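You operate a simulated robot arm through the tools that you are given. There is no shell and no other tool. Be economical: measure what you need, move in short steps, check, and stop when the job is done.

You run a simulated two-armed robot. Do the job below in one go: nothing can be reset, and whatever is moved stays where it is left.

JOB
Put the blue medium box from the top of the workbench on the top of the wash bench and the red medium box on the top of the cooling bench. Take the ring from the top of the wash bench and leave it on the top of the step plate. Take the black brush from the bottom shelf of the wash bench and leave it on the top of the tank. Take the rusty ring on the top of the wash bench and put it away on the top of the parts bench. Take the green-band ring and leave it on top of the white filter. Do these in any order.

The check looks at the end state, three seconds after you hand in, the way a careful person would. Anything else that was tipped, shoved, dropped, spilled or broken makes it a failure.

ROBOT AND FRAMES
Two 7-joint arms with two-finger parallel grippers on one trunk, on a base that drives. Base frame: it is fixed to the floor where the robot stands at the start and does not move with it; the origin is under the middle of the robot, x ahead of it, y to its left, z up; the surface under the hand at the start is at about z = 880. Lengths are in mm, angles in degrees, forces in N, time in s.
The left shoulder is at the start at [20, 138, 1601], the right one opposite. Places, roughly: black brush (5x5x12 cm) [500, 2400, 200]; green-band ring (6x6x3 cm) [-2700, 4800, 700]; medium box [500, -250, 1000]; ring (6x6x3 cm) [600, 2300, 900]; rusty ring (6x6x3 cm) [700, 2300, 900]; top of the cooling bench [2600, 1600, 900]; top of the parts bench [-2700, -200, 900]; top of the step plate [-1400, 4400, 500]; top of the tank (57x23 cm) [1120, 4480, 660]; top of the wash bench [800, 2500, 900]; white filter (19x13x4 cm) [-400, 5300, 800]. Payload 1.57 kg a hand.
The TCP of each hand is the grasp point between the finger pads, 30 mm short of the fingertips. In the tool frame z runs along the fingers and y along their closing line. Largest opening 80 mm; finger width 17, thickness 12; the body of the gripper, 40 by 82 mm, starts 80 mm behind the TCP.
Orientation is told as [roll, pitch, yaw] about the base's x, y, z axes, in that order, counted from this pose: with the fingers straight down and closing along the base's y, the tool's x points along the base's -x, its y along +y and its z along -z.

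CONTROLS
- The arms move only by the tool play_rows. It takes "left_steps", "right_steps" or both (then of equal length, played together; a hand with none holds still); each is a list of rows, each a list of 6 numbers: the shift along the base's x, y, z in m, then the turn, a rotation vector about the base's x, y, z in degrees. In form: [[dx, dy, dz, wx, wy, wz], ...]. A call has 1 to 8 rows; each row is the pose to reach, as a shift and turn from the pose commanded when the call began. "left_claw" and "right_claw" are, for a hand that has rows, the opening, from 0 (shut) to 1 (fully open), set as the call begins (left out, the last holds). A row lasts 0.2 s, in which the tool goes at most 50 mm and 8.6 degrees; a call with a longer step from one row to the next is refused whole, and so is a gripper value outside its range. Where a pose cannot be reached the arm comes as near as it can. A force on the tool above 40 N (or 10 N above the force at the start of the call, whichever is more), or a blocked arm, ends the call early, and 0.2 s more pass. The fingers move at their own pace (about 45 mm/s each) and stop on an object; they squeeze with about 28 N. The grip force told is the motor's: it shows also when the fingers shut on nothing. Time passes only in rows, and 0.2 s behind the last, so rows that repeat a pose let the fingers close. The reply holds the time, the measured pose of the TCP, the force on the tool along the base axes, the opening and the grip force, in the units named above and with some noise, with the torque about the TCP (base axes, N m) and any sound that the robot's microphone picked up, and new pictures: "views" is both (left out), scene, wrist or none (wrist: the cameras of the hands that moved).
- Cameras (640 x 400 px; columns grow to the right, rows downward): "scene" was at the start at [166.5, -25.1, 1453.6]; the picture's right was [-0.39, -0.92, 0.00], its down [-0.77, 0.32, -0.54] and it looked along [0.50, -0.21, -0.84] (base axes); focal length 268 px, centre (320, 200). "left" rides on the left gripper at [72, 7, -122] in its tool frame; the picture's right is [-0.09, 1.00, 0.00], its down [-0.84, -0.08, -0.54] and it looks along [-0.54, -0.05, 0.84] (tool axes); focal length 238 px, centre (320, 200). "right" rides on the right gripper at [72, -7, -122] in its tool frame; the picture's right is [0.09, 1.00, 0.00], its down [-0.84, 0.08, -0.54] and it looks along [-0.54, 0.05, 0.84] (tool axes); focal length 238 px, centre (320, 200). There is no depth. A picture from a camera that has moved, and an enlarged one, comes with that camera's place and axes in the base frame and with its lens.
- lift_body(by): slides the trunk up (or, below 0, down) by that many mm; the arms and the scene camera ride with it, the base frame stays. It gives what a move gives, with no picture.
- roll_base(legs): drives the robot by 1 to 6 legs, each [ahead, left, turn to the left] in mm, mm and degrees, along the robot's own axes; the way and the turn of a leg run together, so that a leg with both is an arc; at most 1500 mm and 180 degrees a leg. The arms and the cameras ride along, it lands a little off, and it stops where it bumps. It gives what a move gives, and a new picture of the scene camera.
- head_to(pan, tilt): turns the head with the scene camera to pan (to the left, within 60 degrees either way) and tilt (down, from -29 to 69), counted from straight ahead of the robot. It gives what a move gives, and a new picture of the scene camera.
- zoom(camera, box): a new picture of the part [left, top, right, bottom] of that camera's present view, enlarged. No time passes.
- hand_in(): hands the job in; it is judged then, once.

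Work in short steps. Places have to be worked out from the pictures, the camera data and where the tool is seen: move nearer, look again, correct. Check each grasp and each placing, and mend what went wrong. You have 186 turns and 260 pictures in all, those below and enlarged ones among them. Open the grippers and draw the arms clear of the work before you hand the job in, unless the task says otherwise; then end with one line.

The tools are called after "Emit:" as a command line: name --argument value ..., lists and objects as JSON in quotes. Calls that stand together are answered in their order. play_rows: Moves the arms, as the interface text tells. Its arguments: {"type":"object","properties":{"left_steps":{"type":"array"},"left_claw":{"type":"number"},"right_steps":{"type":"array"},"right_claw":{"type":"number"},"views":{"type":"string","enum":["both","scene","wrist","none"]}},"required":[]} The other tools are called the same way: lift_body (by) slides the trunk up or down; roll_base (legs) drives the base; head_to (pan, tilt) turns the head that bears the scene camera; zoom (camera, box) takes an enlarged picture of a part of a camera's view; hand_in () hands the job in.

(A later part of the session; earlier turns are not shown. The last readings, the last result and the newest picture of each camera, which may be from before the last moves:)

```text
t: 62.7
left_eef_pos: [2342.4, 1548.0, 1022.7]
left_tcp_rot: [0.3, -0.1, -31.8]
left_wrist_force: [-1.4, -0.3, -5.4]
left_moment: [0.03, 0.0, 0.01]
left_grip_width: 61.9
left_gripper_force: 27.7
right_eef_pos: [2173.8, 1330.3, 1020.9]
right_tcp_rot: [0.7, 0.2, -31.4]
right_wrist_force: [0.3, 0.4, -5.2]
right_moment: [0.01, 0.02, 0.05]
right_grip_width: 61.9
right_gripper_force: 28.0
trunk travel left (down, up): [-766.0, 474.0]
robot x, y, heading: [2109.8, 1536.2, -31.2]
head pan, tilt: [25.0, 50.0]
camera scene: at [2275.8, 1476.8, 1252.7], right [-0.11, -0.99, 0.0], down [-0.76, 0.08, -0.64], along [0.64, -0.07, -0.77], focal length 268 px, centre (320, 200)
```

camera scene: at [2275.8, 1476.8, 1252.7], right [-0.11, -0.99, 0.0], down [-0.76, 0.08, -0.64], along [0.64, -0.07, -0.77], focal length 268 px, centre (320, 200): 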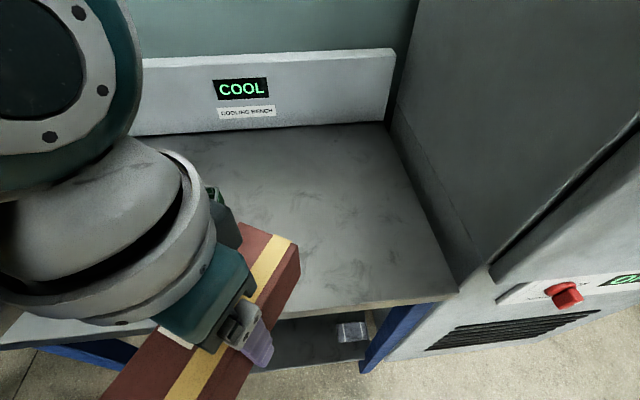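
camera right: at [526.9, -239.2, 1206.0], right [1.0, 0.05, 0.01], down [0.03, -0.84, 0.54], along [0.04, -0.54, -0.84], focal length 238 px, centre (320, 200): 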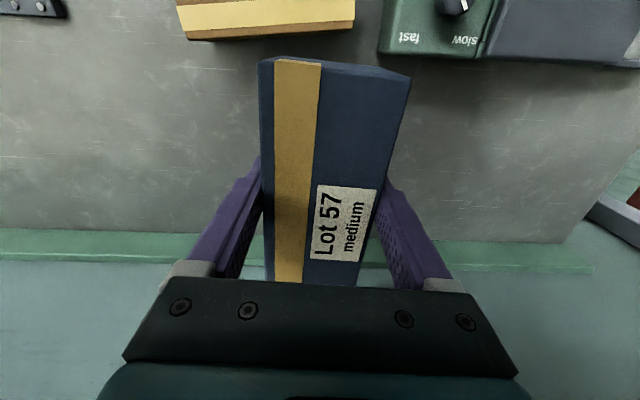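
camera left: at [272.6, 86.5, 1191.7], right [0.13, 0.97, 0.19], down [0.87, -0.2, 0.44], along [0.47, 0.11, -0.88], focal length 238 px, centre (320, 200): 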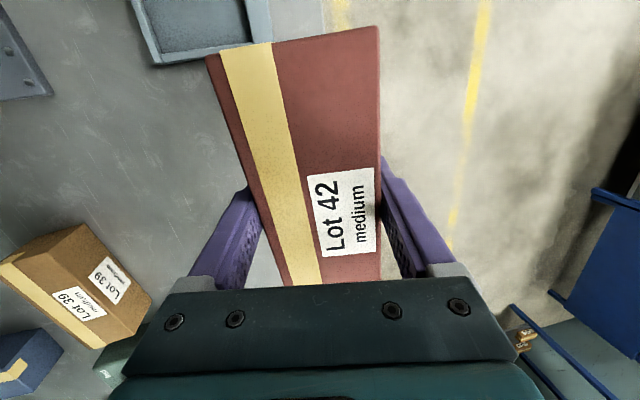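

Path is clear. I extend the left hand over the bench to ≈(2530,1430) at height.

Emit:
play_rows --left_steps '[[0.037, -0.023, 0, 0, 0, 0], [0.075, -0.047, 0, 0, 0, 0], [0.112, -0.07, 0, 0, 0, 0], [0.15, -0.094, 0, 0, 0, 0], [0.187, -0.118, 0, 0, 0, 0], [0.187, -0.118, 0, 0, 0, 0]]' --views "both"

```text
t: 64.1
left_eef_pos: [2527.2, 1427.7, 1025.0]
left_tcp_rot: [0.2, -0.3, -31.7]
left_wrist_force: [-0.2, 0.1, -5.7]
left_moment: [0.02, 0.06, 0.04]
left_grip_width: 61.8
left_gripper_force: 27.7
right_eef_pos: [2172.8, 1329.6, 1022.2]
right_tcp_rot: [0.8, 0.2, -31.5]
right_wrist_force: [0.4, -0.3, -6.0]
right_moment: [0.07, 0.06, -0.02]
right_grip_width: 61.9
right_gripper_force: 27.8
trunk travel left (down, up): [-766.0, 474.0]
robot x, y, heading: [2108.3, 1535.1, -31.3]
head pan, tilt: [25.0, 50.0]
camera scene: at [2275.6, 1476.9, 1252.6], right [-0.11, -0.99, 0.0], down [-0.76, 0.08, -0.64], along [0.64, -0.07, -0.77], focal length 268 px, centre (320, 200)
camera left: at [2469.2, 1470.4, 1147.8], right [0.6, 0.8, 0.01], down [0.67, -0.51, 0.54], along [0.44, -0.32, -0.84], focal length 238 px, centre (320, 200)
```

scene: 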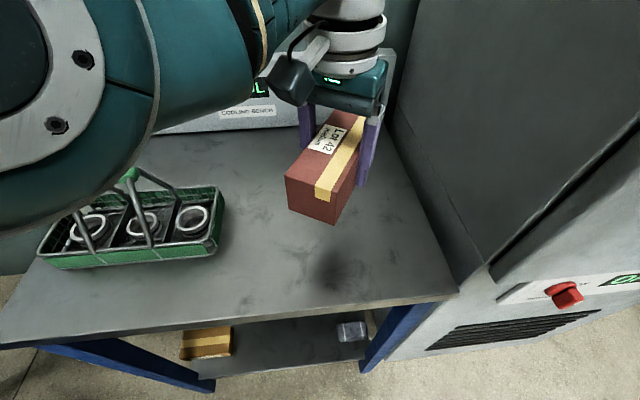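
left: 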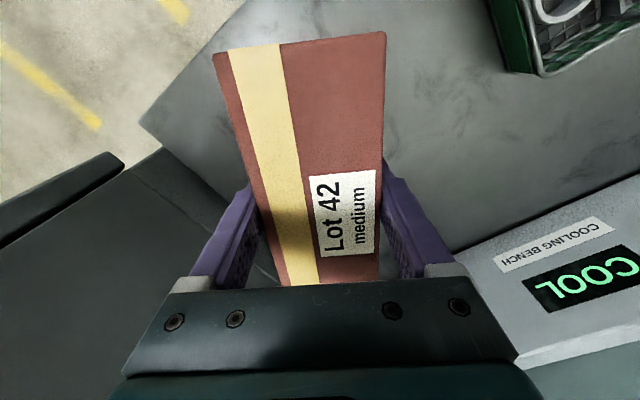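

Clear all round. I lower the box with a look at the force.

Emit:
play_rows --left_steps '[[0, 0, -0.035, 0, 0, 0], [0, 0, -0.065, 0, 0, 0], [0, 0, -0.08, 0, 0, 0], [0, 0, -0.09, 0, 0, 0], [0, 0, -0.1, 0, 0, 0], [0, 0, -0.108, 0, 0, 0]]' --views "scene"

```text
t: 65.5
left_eef_pos: [2519.9, 1439.4, 924.2]
left_tcp_rot: [0.4, -0.2, -31.6]
left_wrist_force: [0.5, -0.7, -5.1]
left_moment: [0.01, 0.01, -0.01]
left_grip_width: 61.9
left_gripper_force: 28.5
left hand out of reach, approached as far as the arm can: row 4, 5, 6
right_eef_pos: [2173.0, 1329.1, 1020.7]
right_tcp_rot: [0.7, 0.2, -31.5]
right_wrist_force: [0.2, -0.6, -6.0]
right_moment: [-0.01, 0.06, -0.03]
right_grip_width: 62.0
right_gripper_force: 27.8
trunk travel left (down, up): [-766.0, 474.0]
robot x, y, heading: [2114.3, 1532.6, -31.2]
head pan, tilt: [25.0, 50.0]
camera scene: at [2275.5, 1476.9, 1252.6], right [-0.11, -0.99, 0.0], down [-0.76, 0.08, -0.64], along [0.64, -0.07, -0.77], focal length 268 px, centre (320, 200)
```

scene: 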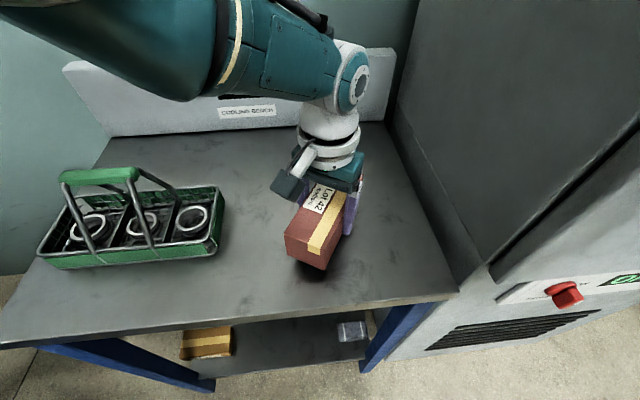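

At the reach edge, not yet in contact. I come back 25 mm along the arm and keep lowering gently.

Emit:
play_rows --left_steps '[[-0.02, 0.012, -0.0, 0, 0, 0], [-0.02, 0.012, -0.006, 0, 0, 0], [-0.02, 0.012, -0.012, 0, 0, 0], [-0.02, 0.012, -0.018, 0, 0, 0], [-0.02, 0.012, -0.024, 0, 0, 0], [-0.02, 0.012, -0.03, 0, 0, 0]]' --views "none"

```text
t: 66.9
left_eef_pos: [2502.3, 1450.3, 897.6]
left_tcp_rot: [0.3, -0.1, -31.6]
left_wrist_force: [-4.5, 2.3, 14.0]
left_moment: [-0.23, 0.75, 0.12]
left_grip_width: 62.0
left_gripper_force: 27.7
left hand out of reach, approached as far as the arm can: row 1, 2, 3, 4
right_eef_pos: [2172.9, 1330.1, 1022.4]
right_tcp_rot: [0.7, 0.3, -31.5]
right_wrist_force: [0.3, 0.1, -6.3]
right_moment: [0.03, 0.06, -0.02]
right_grip_width: 61.7
right_gripper_force: 27.7
trunk travel left (down, up): [-766.0, 474.0]
robot x, y, heading: [2113.7, 1532.1, -31.2]
head pan, tilt: [25.0, 50.0]
```

Contact felt (force now +14 N). I open the left claw and rise.

Emit:
play_rows --left_steps '[[0, 0, 0.001, 0, 0, 0], [0, 0, 0.001, 0, 0, 0], [0, 0, 0.001, 0, 0, 0], [0, 0, 0.03, 0, 0, 0], [0, 0, 0.07, 0, 0, 0], [0, 0, 0.11, 0, 0, 0], [-0.02, 0.012, 0.15, 0, 0, 0]]' --left_claw 1 --views "scene"

```text
t: 68.5
left_eef_pos: [2543.1, 1405.1, 1005.4]
left_tcp_rot: [0.4, 0.0, -31.8]
left_wrist_force: [0.1, 0.4, 0.4]
left_moment: [0.01, -0.01, -0.01]
left_grip_width: 80.0
left_gripper_force: 0.1
left hand out of reach, approached as far as the arm can: row 4, 5, 6, 7
right_eef_pos: [2172.7, 1329.3, 1023.0]
right_tcp_rot: [0.6, 0.2, -31.5]
right_wrist_force: [0.2, -0.7, -5.7]
right_moment: [0.01, 0.03, -0.01]
right_grip_width: 61.8
right_gripper_force: 28.4
trunk travel left (down, up): [-766.0, 474.0]
robot x, y, heading: [2115.4, 1533.4, -30.9]
head pan, tilt: [25.0, 50.0]
camera scene: at [2275.9, 1476.8, 1252.7], right [-0.11, -0.99, 0.0], down [-0.76, 0.08, -0.64], along [0.64, -0.07, -0.77], focal length 268 px, centre (320, 200)
```

scene: 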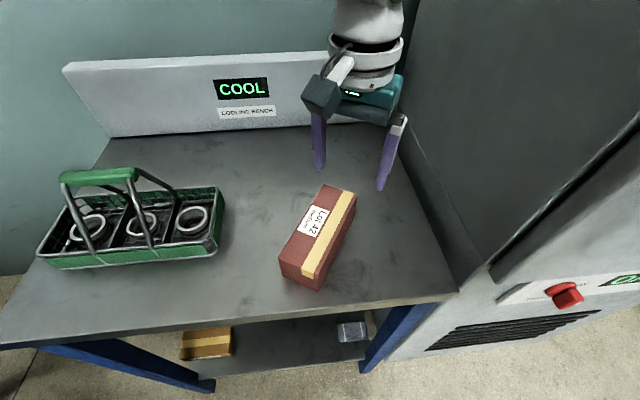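

Red box is placed. I retract the left arm back toward the robot and higher, then back out.

Emit:
play_rows --left_steps '[[-0.03, 0.02, 0.02, 0, 0, 0], [-0.07, 0.045, 0.04, 0, 0, 0], [-0.11, 0.07, 0.06, 0, 0, 0], [-0.15, 0.095, 0.08, 0, 0, 0], [-0.18, 0.115, 0.1, 0, 0, 0], [-0.2, 0.13, 0.1, 0, 0, 0]]' --views "none"

Emit:
roll_base --legs '[[-400, 0, 0]]'

```text
refused: row 2 steps farther than a row can; nothing moved
```

```text
t: 71.1
left_eef_pos: [2187.8, 1617.7, 1003.2]
left_tcp_rot: [0.4, -0.1, -31.9]
left_wrist_force: [-0.1, 1.1, 0.1]
left_moment: [0.01, -0.01, 0.0]
left_grip_width: 79.9
left_gripper_force: 0.1
right_eef_pos: [1818.8, 1543.3, 1022.0]
right_tcp_rot: [0.7, 0.1, -31.7]
right_wrist_force: [0.9, -0.1, -4.6]
right_moment: [0.05, 0.08, 0.02]
right_grip_width: 61.7
right_gripper_force: 28.3
trunk travel left (down, up): [-766.0, 474.0]
robot x, y, heading: [1756.2, 1748.4, -31.1]
head pan, tilt: [25.0, 50.0]
camera scene: at [1921.4, 1690.9, 1252.7], right [-0.11, -0.99, 0.0], down [-0.76, 0.08, -0.64], along [0.64, -0.07, -0.77], focal length 268 px, centre (320, 200)
```

scene: 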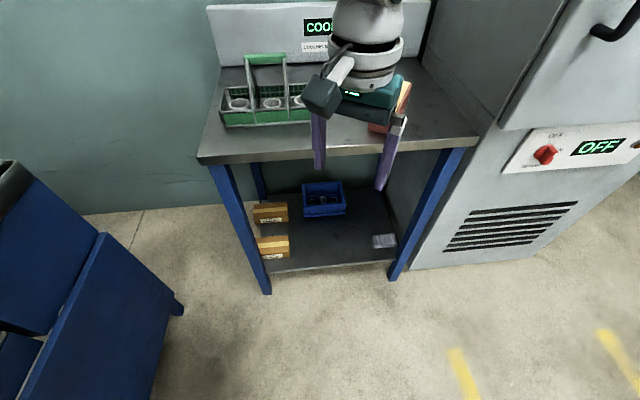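

Red box seems to have stayed. I retract the left arm and zoom to confirm the box.

Emit:
play_rows --left_steps '[[-0.03, 0.02, 0.02, 0, 0, 0], [-0.06, 0.04, 0.04, 0, 0, 0], [-0.09, 0.06, 0.06, 0, 0, 0], [-0.12, 0.08, 0.08, 0, 0, 0], [-0.15, 0.1, 0.1, 0, 0, 0], [-0.18, 0.12, 0.1, 0, 0, 0]]' --views "scene"

```text
t: 72.5
left_eef_pos: [2145.4, 1567.6, 1028.8]
left_tcp_rot: [0.5, 0.2, -32.0]
left_wrist_force: [-0.6, -0.9, 0.0]
left_moment: [0.02, -0.04, 0.01]
left_grip_width: 80.1
left_gripper_force: 0.0
left hand out of reach, approached as far as the arm can: row 1, 2, 3, 4, 5, 6
right_eef_pos: [1818.6, 1543.0, 1022.2]
right_tcp_rot: [0.6, 0.2, -31.7]
right_wrist_force: [-0.6, 0.6, -6.3]
right_moment: [0.07, 0.06, 0.0]
right_grip_width: 61.8
right_gripper_force: 27.7
trunk travel left (down, up): [-766.0, 474.0]
robot x, y, heading: [1758.2, 1746.2, -31.4]
head pan, tilt: [25.0, 50.0]
camera scene: at [1920.9, 1690.7, 1252.6], right [-0.11, -0.99, 0.0], down [-0.76, 0.08, -0.64], along [0.64, -0.07, -0.77], focal length 268 px, centre (320, 200)
```

scene: 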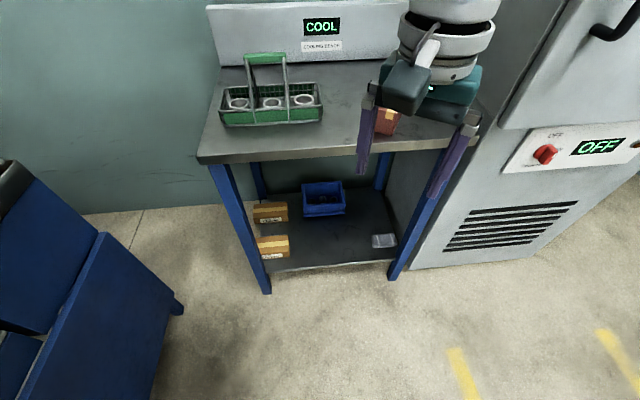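

The left arm is stuck near a stretched configuration; I try bringing it outward (robot's left) and back in small steps.

Emit:
play_rows --left_steps '[[0.015, 0.025, 0, 0, 0, 0], [0.03, 0.05, 0, 0, 0, 0], [0.03, 0.085, 0, 0, 0, 0], [0.0, 0.105, 0.0, 0, 0, 0], [-0.03, 0.125, 0.0, 0, 0, 0], [-0.06, 0.145, 0, 0, 0, 0]]' --views "none"

```text
t: 73.9
left_eef_pos: [2181.5, 1622.0, 986.2]
left_tcp_rot: [0.4, -0.2, -32.0]
left_wrist_force: [0.1, 0.0, 0.3]
left_moment: [-0.01, 0.01, 0.01]
left_grip_width: 80.0
left_gripper_force: 0.0
left hand out of reach, approached as far as the arm can: row 1, 2, 3, 4, 5, 6
right_eef_pos: [1819.1, 1543.7, 1022.1]
right_tcp_rot: [0.7, 0.2, -31.7]
right_wrist_force: [0.7, -0.1, -5.5]
right_moment: [0.03, 0.09, 0.0]
right_grip_width: 62.0
right_gripper_force: 28.6
trunk travel left (down, up): [-766.0, 474.0]
robot x, y, heading: [1759.0, 1744.1, -31.4]
head pan, tilt: [25.0, 50.0]
```

Still pinned at a boundary; I tilt the tool so the fingers swing forward, which brings the wrist back and should free the elbow.

Emit:
play_rows --left_steps '[[-0.02, 0.012, 0.01, -3.5, -6, 0], [-0.04, 0.024, 0.02, -7, -12, 0], [-0.08, 0.048, 0.03, -10.5, -18, 0], [-0.12, 0.072, 0.04, -14, -24, 0], [-0.16, 0.096, 0.05, -14, -24, 0], [-0.2, 0.12, 0.06, -14, -24, 0]]' --views "scene"

```text
t: 75.3
left_eef_pos: [2054.7, 1648.0, 808.5]
left_tcp_rot: [3.4, -27.4, -32.6]
left_wrist_force: [-2.5, 2.6, -2.7]
left_moment: [-0.31, -0.28, -0.11]
left_grip_width: 80.0
left_gripper_force: 0.1
left hand out of reach, approached as far as the arm can: row 1, 2, 3, 4, 5, 6
right_eef_pos: [1820.0, 1543.6, 1022.1]
right_tcp_rot: [0.8, 0.0, -31.7]
right_wrist_force: [1.3, -1.2, -5.2]
right_moment: [0.11, 0.1, 0.01]
right_grip_width: 61.6
right_gripper_force: 28.6
trunk travel left (down, up): [-766.0, 474.0]
robot x, y, heading: [1756.9, 1750.8, -31.4]
head pan, tilt: [25.0, 50.0]
camera scene: at [1892.7, 1725.1, 1229.5], right [0.47, -0.88, 0.0], down [-0.83, -0.45, -0.34], along [0.3, 0.16, -0.94], focal length 268 px, centre (320, 200)
```

scene: 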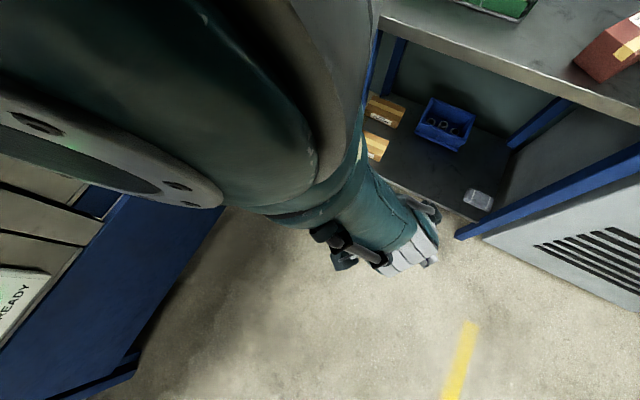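

The left upper arm has pushed against the head. I turn the head right, out of its way, then bring the hand up.

Emit:
head_to --pan -40 --tilt 30

Emit:
play_rows --left_steps '[[0.01, 0.015, 0.04, 0, 0, 0], [0.02, 0.03, 0.08, 0, 0, 0], [0.03, 0.045, 0.12, 0, 0, 0], [0.03, 0.06, 0.16, 0, 0, 0], [0.03, 0.07, 0.2, 0, 0, 0]]' --views "none"

```text
t: 76.7
left_eef_pos: [2061.2, 1646.2, 812.0]
left_tcp_rot: [3.5, -27.9, -32.3]
left_wrist_force: [0.1, 0.0, 0.3]
left_moment: [0.02, 0.01, 0.01]
left_grip_width: 80.3
left_gripper_force: 0.0
right_eef_pos: [1818.6, 1543.5, 1022.3]
right_tcp_rot: [0.7, 0.2, -31.7]
right_wrist_force: [0.3, -0.3, -5.7]
right_moment: [0.03, 0.07, -0.02]
right_grip_width: 61.9
right_gripper_force: 28.1
trunk travel left (down, up): [-766.0, 474.0]
robot x, y, heading: [1761.5, 1750.5, -31.3]
head pan, tilt: [-40.0, 30.0]
camera scene: at [1892.3, 1724.7, 1229.3], right [0.47, -0.88, 0.0], down [-0.83, -0.44, -0.34], along [0.3, 0.16, -0.94], focal length 268 px, centre (320, 200)
```

scene: 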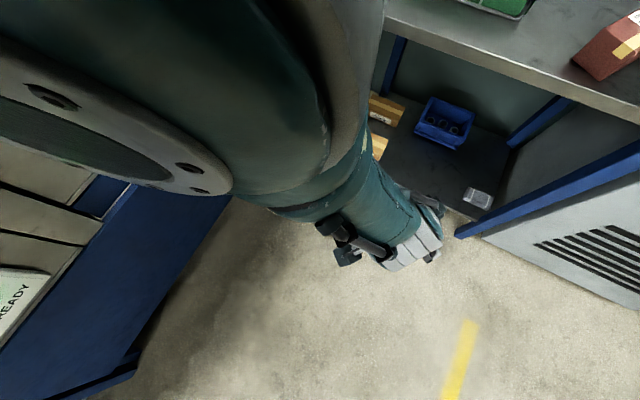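

```text
t: 77.8
left_eef_pos: [2150.7, 1579.7, 891.7]
left_tcp_rot: [1.6, -28.1, -31.9]
left_wrist_force: [-0.1, 0.4, 0.1]
left_moment: [0.0, 0.01, 0.01]
left_grip_width: 80.2
left_gripper_force: 0.2
left hand out of reach, approached as far as the arm can: row 1, 2, 3, 4, 5
right_eef_pos: [1820.1, 1543.0, 1022.4]
right_tcp_rot: [0.7, 0.1, -31.7]
right_wrist_force: [-0.6, -0.8, -6.2]
right_moment: [0.04, 0.04, -0.01]
right_grip_width: 61.9
right_gripper_force: 27.9
trunk travel left (down, up): [-766.0, 474.0]
robot x, y, heading: [1759.6, 1749.9, -31.4]
head pan, tilt: [-40.0, 30.0]
```

I check the picture to see the arm configuration.

Emit:
head_to --pan -10 --tilt 20

```text
t: 78.8
left_eef_pos: [2148.3, 1578.1, 891.1]
left_tcp_rot: [1.6, -28.1, -32.0]
left_wrist_force: [-0.1, -0.1, -0.2]
left_moment: [-0.02, 0.01, 0.02]
left_grip_width: 80.0
left_gripper_force: 0.1
right_eef_pos: [1819.1, 1542.8, 1022.0]
right_tcp_rot: [0.7, 0.2, -31.7]
right_wrist_force: [-0.4, 0.3, -6.0]
right_moment: [0.04, 0.08, -0.02]
right_grip_width: 62.1
right_gripper_force: 27.9
trunk travel left (down, up): [-766.0, 474.0]
robot x, y, heading: [1760.5, 1749.1, -31.1]
head pan, tilt: [-10.0, 20.0]
camera scene: at [1911.2, 1708.9, 1240.6], right [0.14, -0.99, 0.0], down [-0.85, -0.12, -0.51], along [0.5, 0.07, -0.86], focal length 268 px, centre (320, 200)
```

scene: 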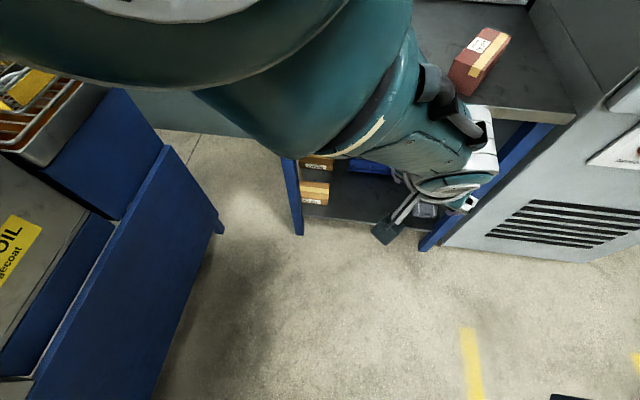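

The left upper arm lies across in front of the head. I swing the hand outward to the robot's left while straightening the tool.

Emit:
play_rows --left_steps '[[0.0, 0.042, 0.02, 2, 3.4, 0], [-0.002, 0.085, 0.04, 4, 7, 0], [-0.005, 0.127, 0.06, 6, 10, 0], [-0.008, 0.17, 0.08, 8, 14, 0], [-0.012, 0.212, 0.1, 10, 17, 0], [-0.016, 0.254, 0.12, 12, 21, 0], [-0.019, 0.297, 0.13, 14.5, 24, 0]]' --views "scene"

```text
t: 80.4
left_eef_pos: [2267.5, 1857.2, 939.6]
left_tcp_rot: [0.7, 0.3, -32.0]
left_wrist_force: [0.5, 0.7, 0.6]
left_moment: [0.01, -0.01, 0.01]
left_grip_width: 80.0
left_gripper_force: 0.2
left hand out of reach, approached as far as the arm can: row 1, 2, 3, 4, 5, 6, 7
right_eef_pos: [1819.0, 1543.3, 1022.3]
right_tcp_rot: [0.6, 0.1, -31.7]
right_wrist_force: [0.6, -1.2, -5.5]
right_moment: [0.02, 0.07, -0.02]
right_grip_width: 62.1
right_gripper_force: 27.8
trunk travel left (down, up): [-766.0, 474.0]
robot x, y, heading: [1758.3, 1749.9, -31.3]
head pan, tilt: [-10.0, 20.0]
camera scene: at [1915.0, 1638.2, 1298.3], right [-0.66, -0.75, 0.0], down [-0.26, 0.23, -0.94], along [0.71, -0.62, -0.34], focal length 268 px, centre (320, 200)
```

scene: 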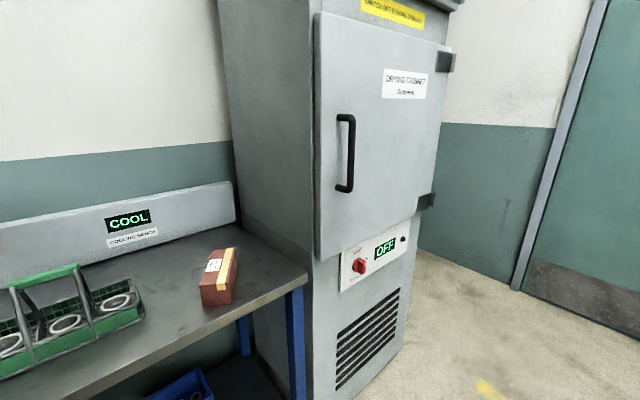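

The head is free again and the red box is fine. Now I try drawing the left hand in toward its shoulder.

Emit:
play_rows --left_steps '[[-0.04, 0.01, 0.0, 0, 0, 0], [-0.08, 0.02, 0.0, 0, 0, 0], [-0.12, 0.03, 0.0, 0, 0, 0], [-0.16, 0.03, 0.0, 0, 0, 0], [-0.2, 0.03, 0.0, 0, 0, 0]]' --views "none"

```text
t: 81.6
left_eef_pos: [2184.7, 1867.0, 840.1]
left_tcp_rot: [0.7, 0.3, -32.0]
left_wrist_force: [-0.7, -0.7, 0.9]
left_moment: [-0.01, 0.02, -0.01]
left_grip_width: 80.0
left_gripper_force: 0.1
left hand out of reach, approached as far as the arm can: row 1, 2, 3, 4, 5
right_eef_pos: [1819.5, 1542.6, 1022.5]
right_tcp_rot: [0.7, 0.2, -31.7]
right_wrist_force: [0.0, -0.4, -5.7]
right_moment: [0.06, 0.03, -0.03]
right_grip_width: 61.8
right_gripper_force: 28.4
trunk travel left (down, up): [-766.0, 474.0]
robot x, y, heading: [1757.8, 1748.7, -31.5]
head pan, tilt: [-10.0, 20.0]
```

The left elbow is locked straight. I move away to open floor first so I can shake it loose safely.

Emit:
roll_base --legs '[[-180, -284, 0]]'

Emit:
play_rows --left_steps '[[0.0, 0.03, 0.04, 0, 0, 7], [0.0, 0.06, 0.07, 0, 0, 14], [0.0, 0.09, 0.1, 0, 0, 21], [0.0, 0.12, 0.13, 0, 0, 28], [-0.03, 0.12, 0.16, 0, 0, 28], [-0.06, 0.12, 0.19, 0, 0, 28], [-0.09, 0.12, 0.22, 0, 0, 28], [-0.12, 0.12, 0.25, 0, 0, 28]]' --views "none"

```text
t: 83.8
left_eef_pos: [1883.4, 1708.1, 840.3]
left_tcp_rot: [0.6, 0.1, -31.9]
left_wrist_force: [0.6, 0.3, 0.1]
left_moment: [-0.03, -0.04, -0.02]
left_grip_width: 79.9
left_gripper_force: 0.0
right_eef_pos: [1518.0, 1386.5, 1021.8]
right_tcp_rot: [0.7, 0.2, -31.6]
right_wrist_force: [-0.2, 0.7, -5.6]
right_moment: [0.01, 0.02, 0.0]
right_grip_width: 62.0
right_gripper_force: 28.0
trunk travel left (down, up): [-766.0, 474.0]
robot x, y, heading: [1457.7, 1589.0, -31.3]
head pan, tilt: [-10.0, 20.0]
camera scene: at [1612.9, 1480.6, 1298.3], right [-0.66, -0.75, 0.0], down [-0.26, 0.23, -0.94], along [0.71, -0.62, -0.34], focal length 268 px, centre (320, 200)
```

scene: 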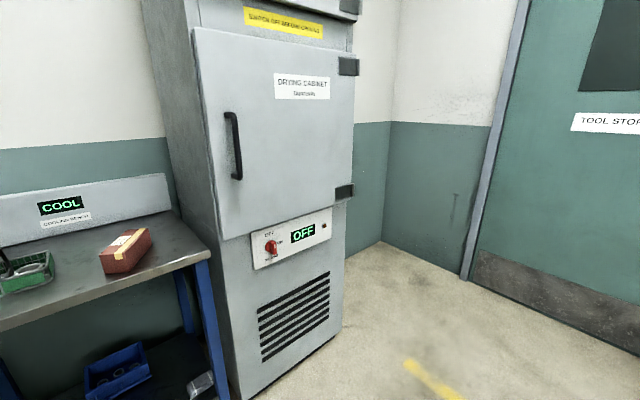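

```text
t: 85.6
left_eef_pos: [1971.5, 1879.5, 984.3]
left_tcp_rot: [0.7, 0.3, -3.8]
left_wrist_force: [0.2, 0.4, -0.7]
left_moment: [-0.01, 0.01, 0.03]
left_grip_width: 79.9
left_gripper_force: 0.0
left hand out of reach, approached as far as the arm can: row 1, 2, 3, 4, 5, 6, 7, 8
right_eef_pos: [1516.4, 1386.7, 1021.6]
right_tcp_rot: [0.7, 0.2, -31.5]
right_wrist_force: [0.8, -0.3, -5.8]
right_moment: [0.05, 0.07, -0.02]
right_grip_width: 61.9
right_gripper_force: 27.4
trunk travel left (down, up): [-766.0, 474.0]
robot x, y, heading: [1453.8, 1590.0, -31.2]
head pan, tilt: [-10.0, 20.0]
```

I glance at the left arm to see its configuration.

Emit:
head_to --pan 40 --tilt 20

```text
t: 86.8
left_eef_pos: [1971.5, 1879.0, 983.5]
left_tcp_rot: [0.7, 0.3, -3.8]
left_wrist_force: [-0.5, 0.5, -0.3]
left_moment: [0.02, 0.02, 0.02]
left_grip_width: 79.9
left_gripper_force: 0.0
right_eef_pos: [1518.6, 1386.0, 1020.8]
right_tcp_rot: [0.7, 0.2, -31.7]
right_wrist_force: [0.7, 0.1, -5.9]
right_moment: [0.05, 0.07, -0.07]
right_grip_width: 62.1
right_gripper_force: 28.4
trunk travel left (down, up): [-766.0, 474.0]
robot x, y, heading: [1453.2, 1590.1, -31.2]
head pan, tilt: [40.0, 20.0]
camera scene: at [1634.8, 1556.1, 1298.3], right [0.15, -0.99, 0.0], down [-0.34, -0.05, -0.94], along [0.93, 0.14, -0.34], focal length 268 px, centre (320, 200)
```

scene: 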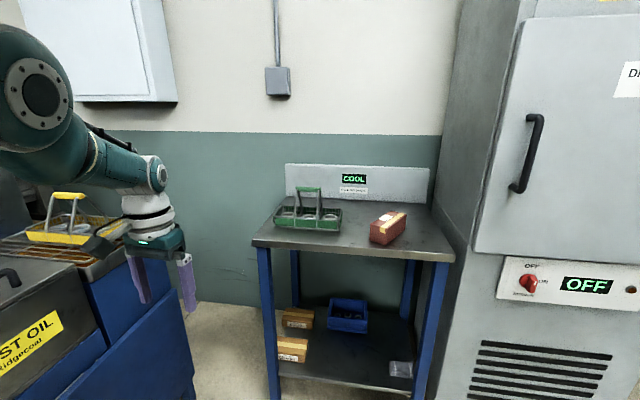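

I try a slow inward move in small steps, which may let the elbow bend.

Emit:
play_rows --left_steps '[[-0.004, -0.002, 0.002, 0, 0, 0], [-0.008, -0.004, 0.004, 0, 0, 0], [-0.014, -0.006, 0.007, 0, 0, 0], [-0.02, -0.008, 0.01, 0, 0, 0], [-0.028, -0.011, 0.013, 0, 0, 0], [-0.036, -0.014, 0.016, 0, 0, 0], [-0.045, -0.018, 0.02, 0, 0, 0], [-0.055, -0.022, 0.025, 0, 0, 0]]' --views "none"

```text
t: 88.6
left_eef_pos: [1972.5, 1878.3, 983.9]
left_tcp_rot: [0.8, 0.3, -3.8]
left_wrist_force: [0.7, -0.6, -0.3]
left_moment: [0.03, -0.02, -0.02]
left_grip_width: 79.9
left_gripper_force: 0.0
left hand out of reach, approached as far as the arm can: row 1, 2, 3, 4, 5, 6, 7, 8
right_eef_pos: [1516.8, 1385.3, 1023.6]
right_tcp_rot: [0.7, 0.2, -31.7]
right_wrist_force: [-0.4, 0.3, -6.3]
right_moment: [0.06, 0.08, 0.01]
right_grip_width: 61.8
right_gripper_force: 27.9
trunk travel left (down, up): [-766.0, 474.0]
robot x, y, heading: [1455.3, 1588.6, -31.2]
head pan, tilt: [40.0, 20.0]
```

No motion. I push outward past full stretch and then come back in, to let the elbow pass through straight.

Emit:
play_rows --left_steps '[[0.04, 0.017, -0.02, 0, 0, 0], [0.08, 0.034, -0.04, 0, 0, 0], [0.12, 0.05, -0.06, 0, 0, 0], [0.16, 0.066, -0.08, 0, 0, 0], [0.12, 0.05, -0.06, 0, 0, 0], [0.08, 0.034, -0.04, 0, 0, 0], [0.04, 0.017, -0.02, 0, 0, 0], [0, 0, 0, 0, 0, 0]]' --views "none"

Emit:
play_rows --left_steps '[[-0.03, -0.013, 0.015, 0, 0, 0], [-0.06, -0.026, 0.03, 0, 0, 0], [-0.1, -0.04, 0.04, 0, 0, 0], [-0.14, -0.055, 0.05, 0, 0, 0]]' --views "none"

```text
t: 90.4
left_eef_pos: [1973.6, 1878.3, 985.0]
left_tcp_rot: [0.7, 0.1, -3.8]
left_wrist_force: [0.0, 0.6, 0.5]
left_moment: [0.02, -0.01, 0.01]
left_grip_width: 79.9
left_gripper_force: 0.0
left hand out of reach, approached as far as the arm can: row 1, 2, 3, 4, 5, 6, 7
right_eef_pos: [1516.8, 1385.4, 1021.8]
right_tcp_rot: [0.6, 0.2, -31.6]
right_wrist_force: [-0.6, 0.5, -6.2]
right_moment: [0.03, 0.03, 0.0]
right_grip_width: 62.0
right_gripper_force: 28.4
trunk travel left (down, up): [-766.0, 474.0]
robot x, y, heading: [1454.7, 1591.6, -31.1]
head pan, tilt: [40.0, 20.0]
```

```text
t: 91.4
left_eef_pos: [1967.8, 1873.1, 972.2]
left_tcp_rot: [0.7, 0.4, -3.7]
left_wrist_force: [-1.0, 0.1, -0.1]
left_moment: [0.0, 0.01, -0.02]
left_grip_width: 79.9
left_gripper_force: 0.1
left hand out of reach, approached as far as the arm can: row 1, 2, 3, 4
right_eef_pos: [1518.4, 1385.9, 1021.1]
right_tcp_rot: [0.7, 0.2, -31.6]
right_wrist_force: [0.2, -0.5, -6.7]
right_moment: [0.04, 0.02, -0.01]
right_grip_width: 61.8
right_gripper_force: 28.0
trunk travel left (down, up): [-766.0, 474.0]
robot x, y, heading: [1456.6, 1592.4, -31.2]
head pan, tilt: [40.0, 20.0]
```

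The elbow has flipped inboard. I rotate the tool about the shoulder–wrist line (keeping the wrist put) to make the elbow swing up and outboard.

Emit:
play_rows --left_steps '[[0.0097, -0.0218, 0.0015, -6.6, -2.7, 3.55], [0.0207, -0.0428, 0.006, -13.2, -5.4, 7.1], [0.0326, -0.0622, 0.0133, -19.9, -8.2, 10.7], [0.045, -0.08, 0.0235, -26.5, -10.9, 14.2], [0.0583, -0.0954, 0.036, -33.1, -13.6, 17.8], [0.0717, -0.1085, 0.051, -39.7, -16.3, 21.3], [0.085, -0.119, 0.068, -46.4, -19, 24.9], [0.098, -0.1266, 0.087, -53, -21.8, 28.4]]' --views "scene"

```text
t: 93.2
left_eef_pos: [2067.3, 1742.5, 1056.5]
left_tcp_rot: [-55.6, -8.7, 31.7]
left_wrist_force: [-0.6, 0.8, -0.2]
left_moment: [0.05, -0.01, -0.04]
left_grip_width: 79.9
left_gripper_force: 0.0
left hand out of reach, approached as far as the arm can: row 8
right_eef_pos: [1516.9, 1385.7, 1021.9]
right_tcp_rot: [0.6, 0.2, -31.5]
right_wrist_force: [0.6, 0.0, -5.3]
right_moment: [0.02, 0.05, -0.01]
right_grip_width: 62.1
right_gripper_force: 28.2
trunk travel left (down, up): [-766.0, 474.0]
robot x, y, heading: [1456.2, 1589.6, -31.1]
head pan, tilt: [40.0, 20.0]
camera scene: at [1634.8, 1556.2, 1298.3], right [0.15, -0.99, 0.0], down [-0.34, -0.05, -0.94], along [0.93, 0.15, -0.34], focal length 268 px, centre (320, 200)
```

scene: 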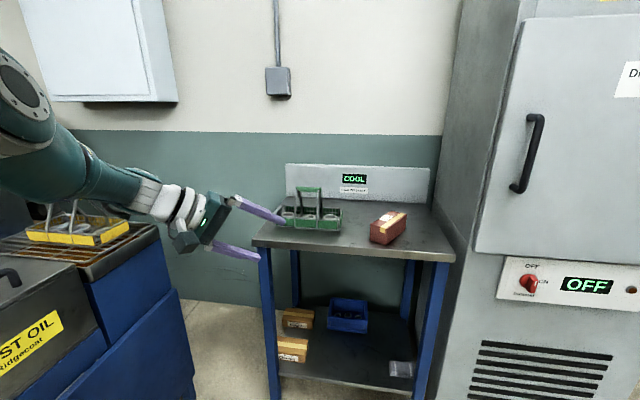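

It followed well. Now try drawing the hand inward in this orientation.

Emit:
play_rows --left_steps '[[-0.035, -0.012, 0.015, 0, 0, 0], [-0.07, -0.025, 0.03, 0, 0, 0], [-0.105, -0.038, 0.045, 0, 0, 0], [-0.14, -0.05, 0.06, 0, 0, 0], [-0.175, -0.062, 0.075, 0, 0, 0]]' --views "scene"

```text
t: 94.4
left_eef_pos: [2060.4, 1735.4, 1041.6]
left_tcp_rot: [-55.5, -8.8, 31.8]
left_wrist_force: [1.5, 0.2, 0.3]
left_moment: [0.04, -0.04, -0.02]
left_grip_width: 80.2
left_gripper_force: 0.2
left hand out of reach, approached as far as the arm can: row 1, 2, 3, 4, 5
right_eef_pos: [1518.0, 1385.1, 1021.1]
right_tcp_rot: [0.8, 0.2, -31.6]
right_wrist_force: [0.5, 0.2, -5.7]
right_moment: [0.05, 0.05, 0.0]
right_grip_width: 62.0
right_gripper_force: 28.2
trunk travel left (down, up): [-766.0, 474.0]
robot x, y, heading: [1458.4, 1593.3, -31.2]
head pan, tilt: [40.0, 20.0]
camera scene: at [1634.8, 1556.2, 1298.3], right [0.15, -0.99, 0.0], down [-0.34, -0.05, -0.94], along [0.93, 0.15, -0.34], focal length 268 px, centre (320, 200)
```

scene: 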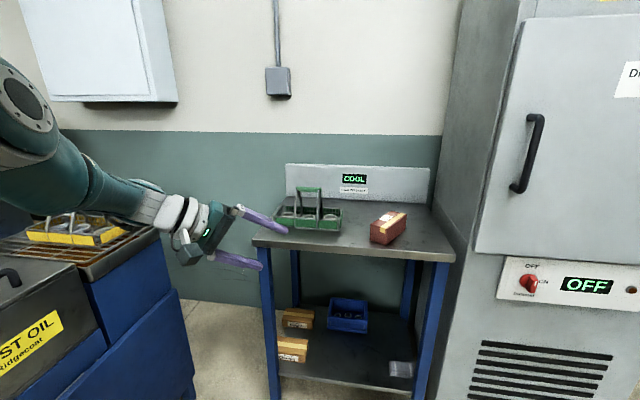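

The elbow cap shows the bend plane is now vertical, so I try bringing the hand down and back while restoring the tool to vertical.

Emit:
play_rows --left_steps '[[-0.026, 0.008, -0.03, 6.6, 2.7, -3.55], [-0.052, 0.016, -0.06, 13.2, 5.4, -7.1], [-0.079, 0.024, -0.09, 19.9, 8.2, -10.7], [-0.105, 0.032, -0.12, 26.5, 10.9, -14.2], [-0.131, 0.04, -0.15, 33.1, 13.6, -17.8], [-0.157, 0.048, -0.18, 39.7, 16.3, -21.3], [-0.184, 0.056, -0.21, 46.4, 19, -24.9], [-0.21, 0.064, -0.24, 53, 21.8, -28.4]]' --views "scene"

```text
t: 96.2
left_eef_pos: [1839.4, 1801.0, 805.1]
left_tcp_rot: [0.9, 0.2, -3.9]
left_wrist_force: [-0.3, 0.1, 1.1]
left_moment: [-0.02, 0.02, 0.01]
left_grip_width: 79.9
left_gripper_force: 0.1
left hand out of reach, approached as far as the arm can: row 1, 2, 3, 4, 5, 6, 8
right_eef_pos: [1516.9, 1386.2, 1022.5]
right_tcp_rot: [0.7, 0.2, -31.6]
right_wrist_force: [0.2, 0.9, -6.6]
right_moment: [0.03, 0.06, 0.03]
right_grip_width: 61.9
right_gripper_force: 27.8
trunk travel left (down, up): [-766.0, 474.0]
robot x, y, heading: [1454.4, 1590.0, -31.2]
head pan, tilt: [40.0, 20.0]
camera scene: at [1634.9, 1556.2, 1298.4], right [0.15, -0.99, 0.0], down [-0.34, -0.05, -0.94], along [0.93, 0.15, -0.34], focal length 268 px, centre (320, 200)
```

scene: 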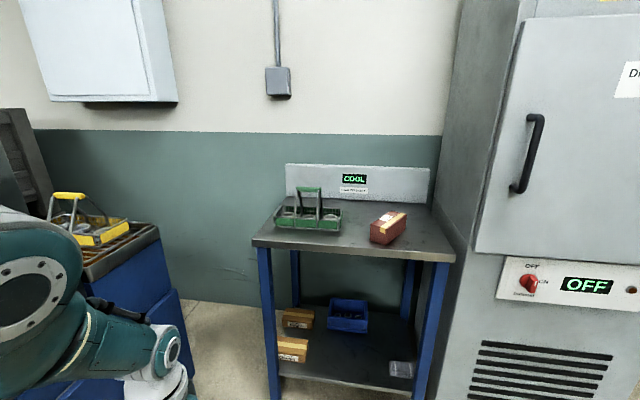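

It reached the target this time. Now I try rising straight up in small steps, and inward.

Emit:
play_rows --left_steps '[[-0.02, 0.0, 0.0, 0, 0, 0], [-0.04, 0.0, 0.0, 0, 0, 0], [-0.06, 0.0, 0.0, 0, 0, 0], [-0.08, 0.0, 0.02, 0, 0, 0], [-0.08, 0.0, 0.05, 0, 0, 0], [-0.08, 0.0, 0.09, 0, 0, 0], [-0.08, 0.0, 0.13, 0, 0, 0], [-0.08, 0, 0.17, 0, 0, 0]]' --views "none"

```text
t: 98.0
left_eef_pos: [1890.5, 1819.6, 851.7]
left_tcp_rot: [0.6, 0.2, -3.8]
left_wrist_force: [1.0, 0.4, -1.3]
left_moment: [-0.01, 0.03, 0.02]
left_grip_width: 80.3
left_gripper_force: 0.1
left hand out of reach, approached as far as the arm can: row 1, 2, 3, 4, 5, 6, 7, 8
right_eef_pos: [1517.7, 1384.8, 1021.8]
right_tcp_rot: [0.8, 0.1, -31.6]
right_wrist_force: [0.0, -0.1, -5.7]
right_moment: [0.02, 0.07, 0.01]
right_grip_width: 61.8
right_gripper_force: 27.8
trunk travel left (down, up): [-766.0, 474.0]
robot x, y, heading: [1455.3, 1591.2, -30.8]
head pan, tilt: [40.0, 20.0]
```

Likely the elbow is hyper-extended at its limit. I push outward along the arm and hold, to see whether it straightens.

Emit:
play_rows --left_steps '[[0.027, 0.01, -0.027, 0, 0, 0], [0.054, 0.02, -0.054, 0, 0, 0], [0.08, 0.03, -0.08, 0, 0, 0], [0.08, 0.03, -0.08, 0, 0, 0]]' --views "none"

```text
t: 99.0
left_eef_pos: [1890.6, 1822.6, 848.0]
left_tcp_rot: [0.6, 0.2, -3.8]
left_wrist_force: [-0.3, 0.2, 0.2]
left_moment: [0.0, 0.0, 0.01]
left_grip_width: 79.9
left_gripper_force: 0.1
left hand out of reach, approached as far as the arm can: row 1, 2, 3, 4
right_eef_pos: [1517.5, 1387.4, 1022.0]
right_tcp_rot: [0.7, 0.2, -31.6]
right_wrist_force: [0.5, 0.0, -5.0]
right_moment: [0.07, 0.08, 0.01]
right_grip_width: 62.0
right_gripper_force: 27.9
trunk travel left (down, up): [-766.0, 474.0]
robot x, y, heading: [1453.2, 1593.7, -31.3]
head pan, tilt: [40.0, 20.0]
```

It is exactly straight. Flexion must come from a sideways move in the elbow plane, so I clear the head and sweep the hand inboard and up.

Emit:
head_to --pan -30 --tilt 30

Emit:
play_rows --left_steps '[[0.0, -0.035, 0.03, 0, 0, 0], [0.0, -0.07, 0.055, 0, 0, 0], [-0.005, -0.105, 0.08, 0, 0, 0], [-0.02, -0.14, 0.1, 0, 0, 0], [-0.035, -0.175, 0.12, 0, 0, 0], [-0.05, -0.21, 0.135, 0, 0, 0], [-0.07, -0.245, 0.15, 0, 0, 0], [-0.09, -0.27, 0.16, 0, 0, 0]]' --views "none"

```text
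t: 100.4
left_eef_pos: [1889.2, 1822.8, 850.2]
left_tcp_rot: [0.7, 0.1, -3.8]
left_wrist_force: [-0.6, -0.2, 0.3]
left_moment: [-0.01, 0.03, 0.01]
left_grip_width: 80.0
left_gripper_force: 0.1
right_eef_pos: [1516.7, 1385.2, 1021.7]
right_tcp_rot: [0.7, 0.3, -31.6]
right_wrist_force: [-0.8, 0.3, -6.0]
right_moment: [0.05, 0.06, -0.05]
right_grip_width: 61.8
right_gripper_force: 27.7
trunk travel left (down, up): [-766.0, 474.0]
robot x, y, heading: [1455.8, 1590.6, -31.1]
head pan, tilt: [-30.0, 30.0]
camera scene: at [1586.5, 1462.7, 1282.2], right [-0.88, -0.48, 0.0], down [-0.24, 0.44, -0.87], along [0.42, -0.76, -0.5], focal length 268 px, centre (320, 200)
```

scene: 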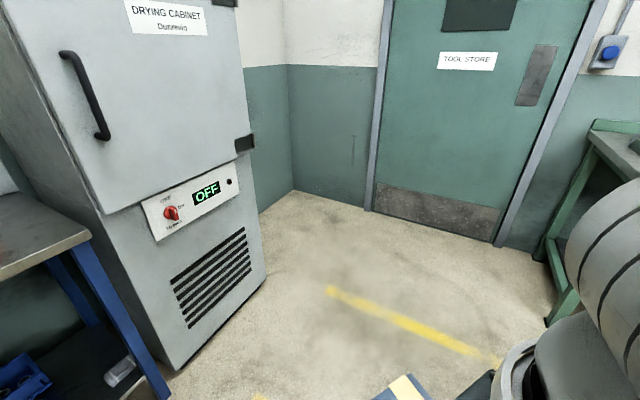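

```text
t: 102.2
left_eef_pos: [1870.5, 1491.6, 945.5]
left_tcp_rot: [0.8, 0.2, -3.6]
left_wrist_force: [0.3, 0.5, 0.2]
left_moment: [0.01, 0.02, 0.05]
left_grip_width: 80.1
left_gripper_force: 0.0
left hand out of reach, approached as far as the arm can: row 1, 2, 3, 4, 5, 6, 7, 8
right_eef_pos: [1516.4, 1387.5, 1021.9]
right_tcp_rot: [0.6, 0.2, -31.6]
right_wrist_force: [0.7, 0.7, -6.7]
right_moment: [0.01, 0.07, 0.01]
right_grip_width: 61.8
right_gripper_force: 27.8
trunk travel left (down, up): [-766.0, 474.0]
robot x, y, heading: [1455.9, 1590.9, -31.0]
head pan, tilt: [-30.0, 30.0]
```

Distance to shoulder shrank a bit. I continue, pulling inward and up.

Emit:
play_rows --left_steps '[[-0.02, 0.01, 0.04, 0, 0, 0], [-0.04, 0.02, 0.08, 0, 0, 0], [-0.06, 0.03, 0.12, 0, 0, 0], [-0.09, 0.05, 0.14, 0, 0, 0], [-0.12, 0.07, 0.16, 0, 0, 0], [-0.15, 0.09, 0.18, 0, 0, 0]]' --views "scene"

```text
t: 103.6
left_eef_pos: [1863.8, 1415.5, 1063.1]
left_tcp_rot: [0.7, 0.3, -3.8]
left_wrist_force: [-0.1, 0.0, 0.0]
left_moment: [-0.02, 0.03, 0.03]
left_grip_width: 80.3
left_gripper_force: 0.1
left hand out of reach, approached as far as the arm can: row 1, 2, 3, 4, 5, 6
right_eef_pos: [1516.8, 1385.6, 1021.8]
right_tcp_rot: [0.6, 0.2, -31.7]
right_wrist_force: [-0.4, -0.2, -6.0]
right_moment: [0.06, 0.06, 0.02]
right_grip_width: 61.7
right_gripper_force: 28.0
trunk travel left (down, up): [-766.0, 474.0]
robot x, y, heading: [1455.3, 1591.9, -31.1]
head pan, tilt: [-30.0, 30.0]
camera scene: at [1586.5, 1462.6, 1282.2], right [-0.88, -0.48, 0.0], down [-0.24, 0.44, -0.87], along [0.42, -0.76, -0.5], focal length 268 px, centre (320, 200)
```

scene: 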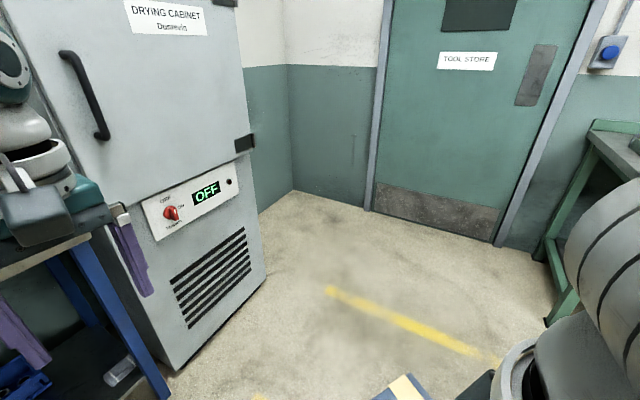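

Possibly the elbow sits slightly past straight. I sweep outboard while stretching, then inboard while stretching, so that flexion starts on the correct side, then pull in.

Emit:
play_rows --left_steps '[[0.045, 0.01, -0.01, 0, 0, 0], [0.08, 0.035, -0.02, 0, 0, 0], [0.11, 0.065, -0.025, 0, 0, 0], [0.14, 0.1, -0.03, 0, 0, 0], [0.165, 0.135, -0.03, 0, 0, 0], [0.19, 0.17, -0.03, 0, 0, 0], [0.21, 0.21, -0.03, 0, 0, 0], [0.23, 0.25, -0.03, 0, 0, 0]]' --views "none"

Emit:
play_rows --left_steps '[[0.02, -0.03, -0.01, 0, 0, 0], [0.02, -0.07, -0.01, 0, 0, 0], [0.0, -0.11, -0.0, 0, 0, 0], [-0.03, -0.14, 0.0, 0, 0, 0], [-0.06, -0.17, 0.0, 0, 0, 0], [-0.1, -0.19, 0.0, 0, 0, 0], [-0.14, -0.2, 0.0, 0, 0, 0], [-0.18, -0.21, 0.0, 0, 0, 0]]' --views "none"

```text
t: 105.4
left_eef_pos: [2013.3, 1661.3, 1057.5]
left_tcp_rot: [0.7, 0.2, -3.9]
left_wrist_force: [1.0, 1.0, 0.5]
left_moment: [0.03, 0.03, 0.0]
left_grip_width: 79.9
left_gripper_force: 0.1
left hand out of reach, approached as far as the arm can: row 1, 2, 3, 4, 5, 6, 7, 8
right_eef_pos: [1516.6, 1386.4, 1021.4]
right_tcp_rot: [0.7, 0.2, -31.6]
right_wrist_force: [0.2, 0.4, -6.2]
right_moment: [0.05, 0.04, 0.01]
right_grip_width: 61.8
right_gripper_force: 28.4
trunk travel left (down, up): [-766.0, 474.0]
robot x, y, heading: [1455.1, 1593.8, -31.0]
head pan, tilt: [-30.0, 30.0]
```

```text
t: 107.2
left_eef_pos: [1855.7, 1420.3, 1036.0]
left_tcp_rot: [0.9, 0.3, -3.8]
left_wrist_force: [-0.3, 0.2, -0.1]
left_moment: [0.0, 0.03, 0.02]
left_grip_width: 79.8
left_gripper_force: 0.0
left hand out of reach, approached as far as the arm can: row 1, 2, 3, 4, 5, 6, 7, 8
right_eef_pos: [1517.6, 1386.2, 1022.7]
right_tcp_rot: [0.7, 0.2, -31.6]
right_wrist_force: [0.1, -0.9, -5.9]
right_moment: [-0.01, -0.01, -0.01]
right_grip_width: 61.9
right_gripper_force: 28.1
trunk travel left (down, up): [-766.0, 474.0]
robot x, y, heading: [1457.8, 1592.6, -31.1]
head pan, tilt: [-30.0, 30.0]
```

No luck that way. I try the mirrored combination: stretch while moving outboard, then pull in while still moving outboard.

Emit:
play_rows --left_steps '[[0.044, -0.002, 0, 0, 0, 0], [0.079, 0.017, 0, 0, 0, 0], [0.104, 0.054, 0, 0, 0, 0], [0.129, 0.092, 0, 0, 0, 0], [0.144, 0.139, 0, 0, 0, 0], [0.114, 0.174, 0, 0, 0, 0], [0.079, 0.204, 0, 0, 0, 0], [0.039, 0.229, 0, 0, 0, 0]]' --views "none"

Emit:
play_rows --left_steps '[[0.01, 0, 0.045, 0, 0, 0], [0.02, 0, 0.09, 0, 0, 0], [0.03, 0, 0.135, 0, 0, 0], [0.03, 0, 0.18, 0, 0, 0], [0.01, 0, 0.22, 0, 0, 0], [-0.03, 0, 0.245, 0, 0, 0], [-0.07, 0, 0.26, 0, 0, 0], [-0.115, 0, 0.27, 0, 0, 0]]' --views "none"

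```text
t: 109.0
left_eef_pos: [1978.3, 1620.7, 1000.5]
left_tcp_rot: [0.9, 0.3, -3.9]
left_wrist_force: [0.4, 0.6, 0.1]
left_moment: [-0.02, -0.01, 0.0]
left_grip_width: 80.0
left_gripper_force: 0.1
left hand out of reach, approached as far as the arm can: row 1, 2, 3, 4, 5, 6, 7, 8
right_eef_pos: [1517.7, 1386.2, 1021.8]
right_tcp_rot: [0.7, 0.2, -31.5]
right_wrist_force: [-0.3, 0.7, -5.5]
right_moment: [0.04, 0.06, 0.01]
right_grip_width: 61.8
right_gripper_force: 27.9
trunk travel left (down, up): [-766.0, 474.0]
robot x, y, heading: [1457.2, 1592.8, -31.2]
head pan, tilt: [-30.0, 30.0]
```

```text
t: 110.6
left_eef_pos: [1974.7, 1607.3, 1202.6]
left_tcp_rot: [4.5, 8.9, -2.5]
left_wrist_force: [0.7, -0.4, 0.1]
left_moment: [-0.02, -0.02, 0.0]
left_grip_width: 79.8
left_gripper_force: 0.0
left hand out of reach, approached as far as the arm can: row 1, 2, 4, 5, 6, 7
right_eef_pos: [1516.5, 1386.2, 1021.9]
right_tcp_rot: [0.7, 0.3, -31.6]
right_wrist_force: [0.1, -0.2, -5.7]
right_moment: [0.05, 0.06, 0.02]
right_grip_width: 61.8
right_gripper_force: 27.9
trunk travel left (down, up): [-766.0, 474.0]
robot x, y, heading: [1454.1, 1591.5, -31.1]
head pan, tilt: [-30.0, 30.0]
stopped in row 7 (left hand): the arm was blocked; the commanded pose is now the measured one
```

That moved it: row 3 was reached and now the arm is bent (blocked by contact in the end). Let me look.

Emit:
head_to --pan 0 --tilt 5

```text
t: 111.6
left_eef_pos: [1974.5, 1607.5, 1203.7]
left_tcp_rot: [4.4, 8.9, -2.4]
left_wrist_force: [-0.6, -1.2, 0.4]
left_moment: [-0.02, 0.02, -0.01]
left_grip_width: 80.1
left_gripper_force: 0.0
right_eef_pos: [1517.9, 1385.6, 1022.6]
right_tcp_rot: [0.8, 0.2, -31.7]
right_wrist_force: [0.1, 0.3, -6.2]
right_moment: [0.07, 0.03, -0.02]
right_grip_width: 61.8
right_gripper_force: 28.8
trunk travel left (down, up): [-766.0, 474.0]
robot x, y, heading: [1453.2, 1591.4, -30.9]
head pan, tilt: [0.0, 5.0]
camera scene: at [1621.4, 1494.3, 1322.6], right [-0.52, -0.86, 0.0], down [-0.08, 0.05, -1.0], along [0.85, -0.52, -0.09], focal length 268 px, centre (320, 200)
```

scene: 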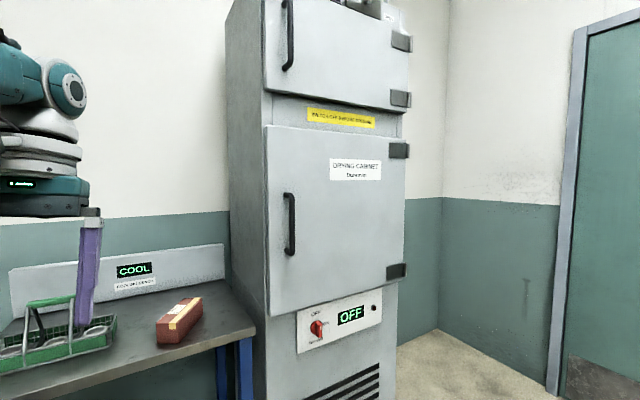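

Now I try moving the hand inward and slightly outboard, restoring the tool to vertical.

Emit:
play_rows --left_steps '[[-0.015, 0.02, 0.0, -2, -4, 0], [-0.035, 0.035, 0.0, -4.5, -9, 0], [-0.055, 0.05, -0.01, -4.5, -9, 0], [-0.075, 0.06, -0.02, -4.5, -9, 0], [-0.095, 0.07, -0.03, -4.5, -9, 0]]' --views "scene"

```text
t: 112.8
left_eef_pos: [2021.2, 1636.0, 1184.2]
left_tcp_rot: [0.2, -0.3, -2.7]
left_wrist_force: [-0.1, -0.4, -0.2]
left_moment: [-0.03, -0.02, 0.0]
left_grip_width: 79.9
left_gripper_force: 0.0
left hand out of reach, approached as far as the arm can: row 1, 2, 3, 4, 5
right_eef_pos: [1517.6, 1386.6, 1021.4]
right_tcp_rot: [0.7, 0.2, -31.6]
right_wrist_force: [0.2, -0.4, -6.3]
right_moment: [0.03, 0.03, 0.0]
right_grip_width: 61.8
right_gripper_force: 27.3
trunk travel left (down, up): [-766.0, 474.0]
robot x, y, heading: [1455.4, 1592.5, -31.1]
head pan, tilt: [0.0, 5.0]
camera scene: at [1621.4, 1494.4, 1322.7], right [-0.52, -0.86, 0.0], down [-0.07, 0.05, -1.0], along [0.85, -0.51, -0.09], focal length 268 px, centre (320, 200)
```

scene: 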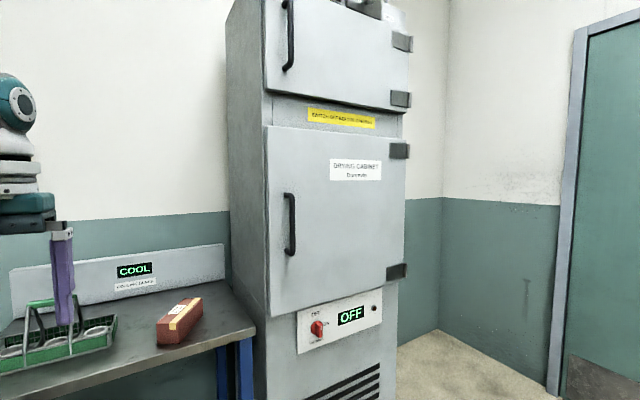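

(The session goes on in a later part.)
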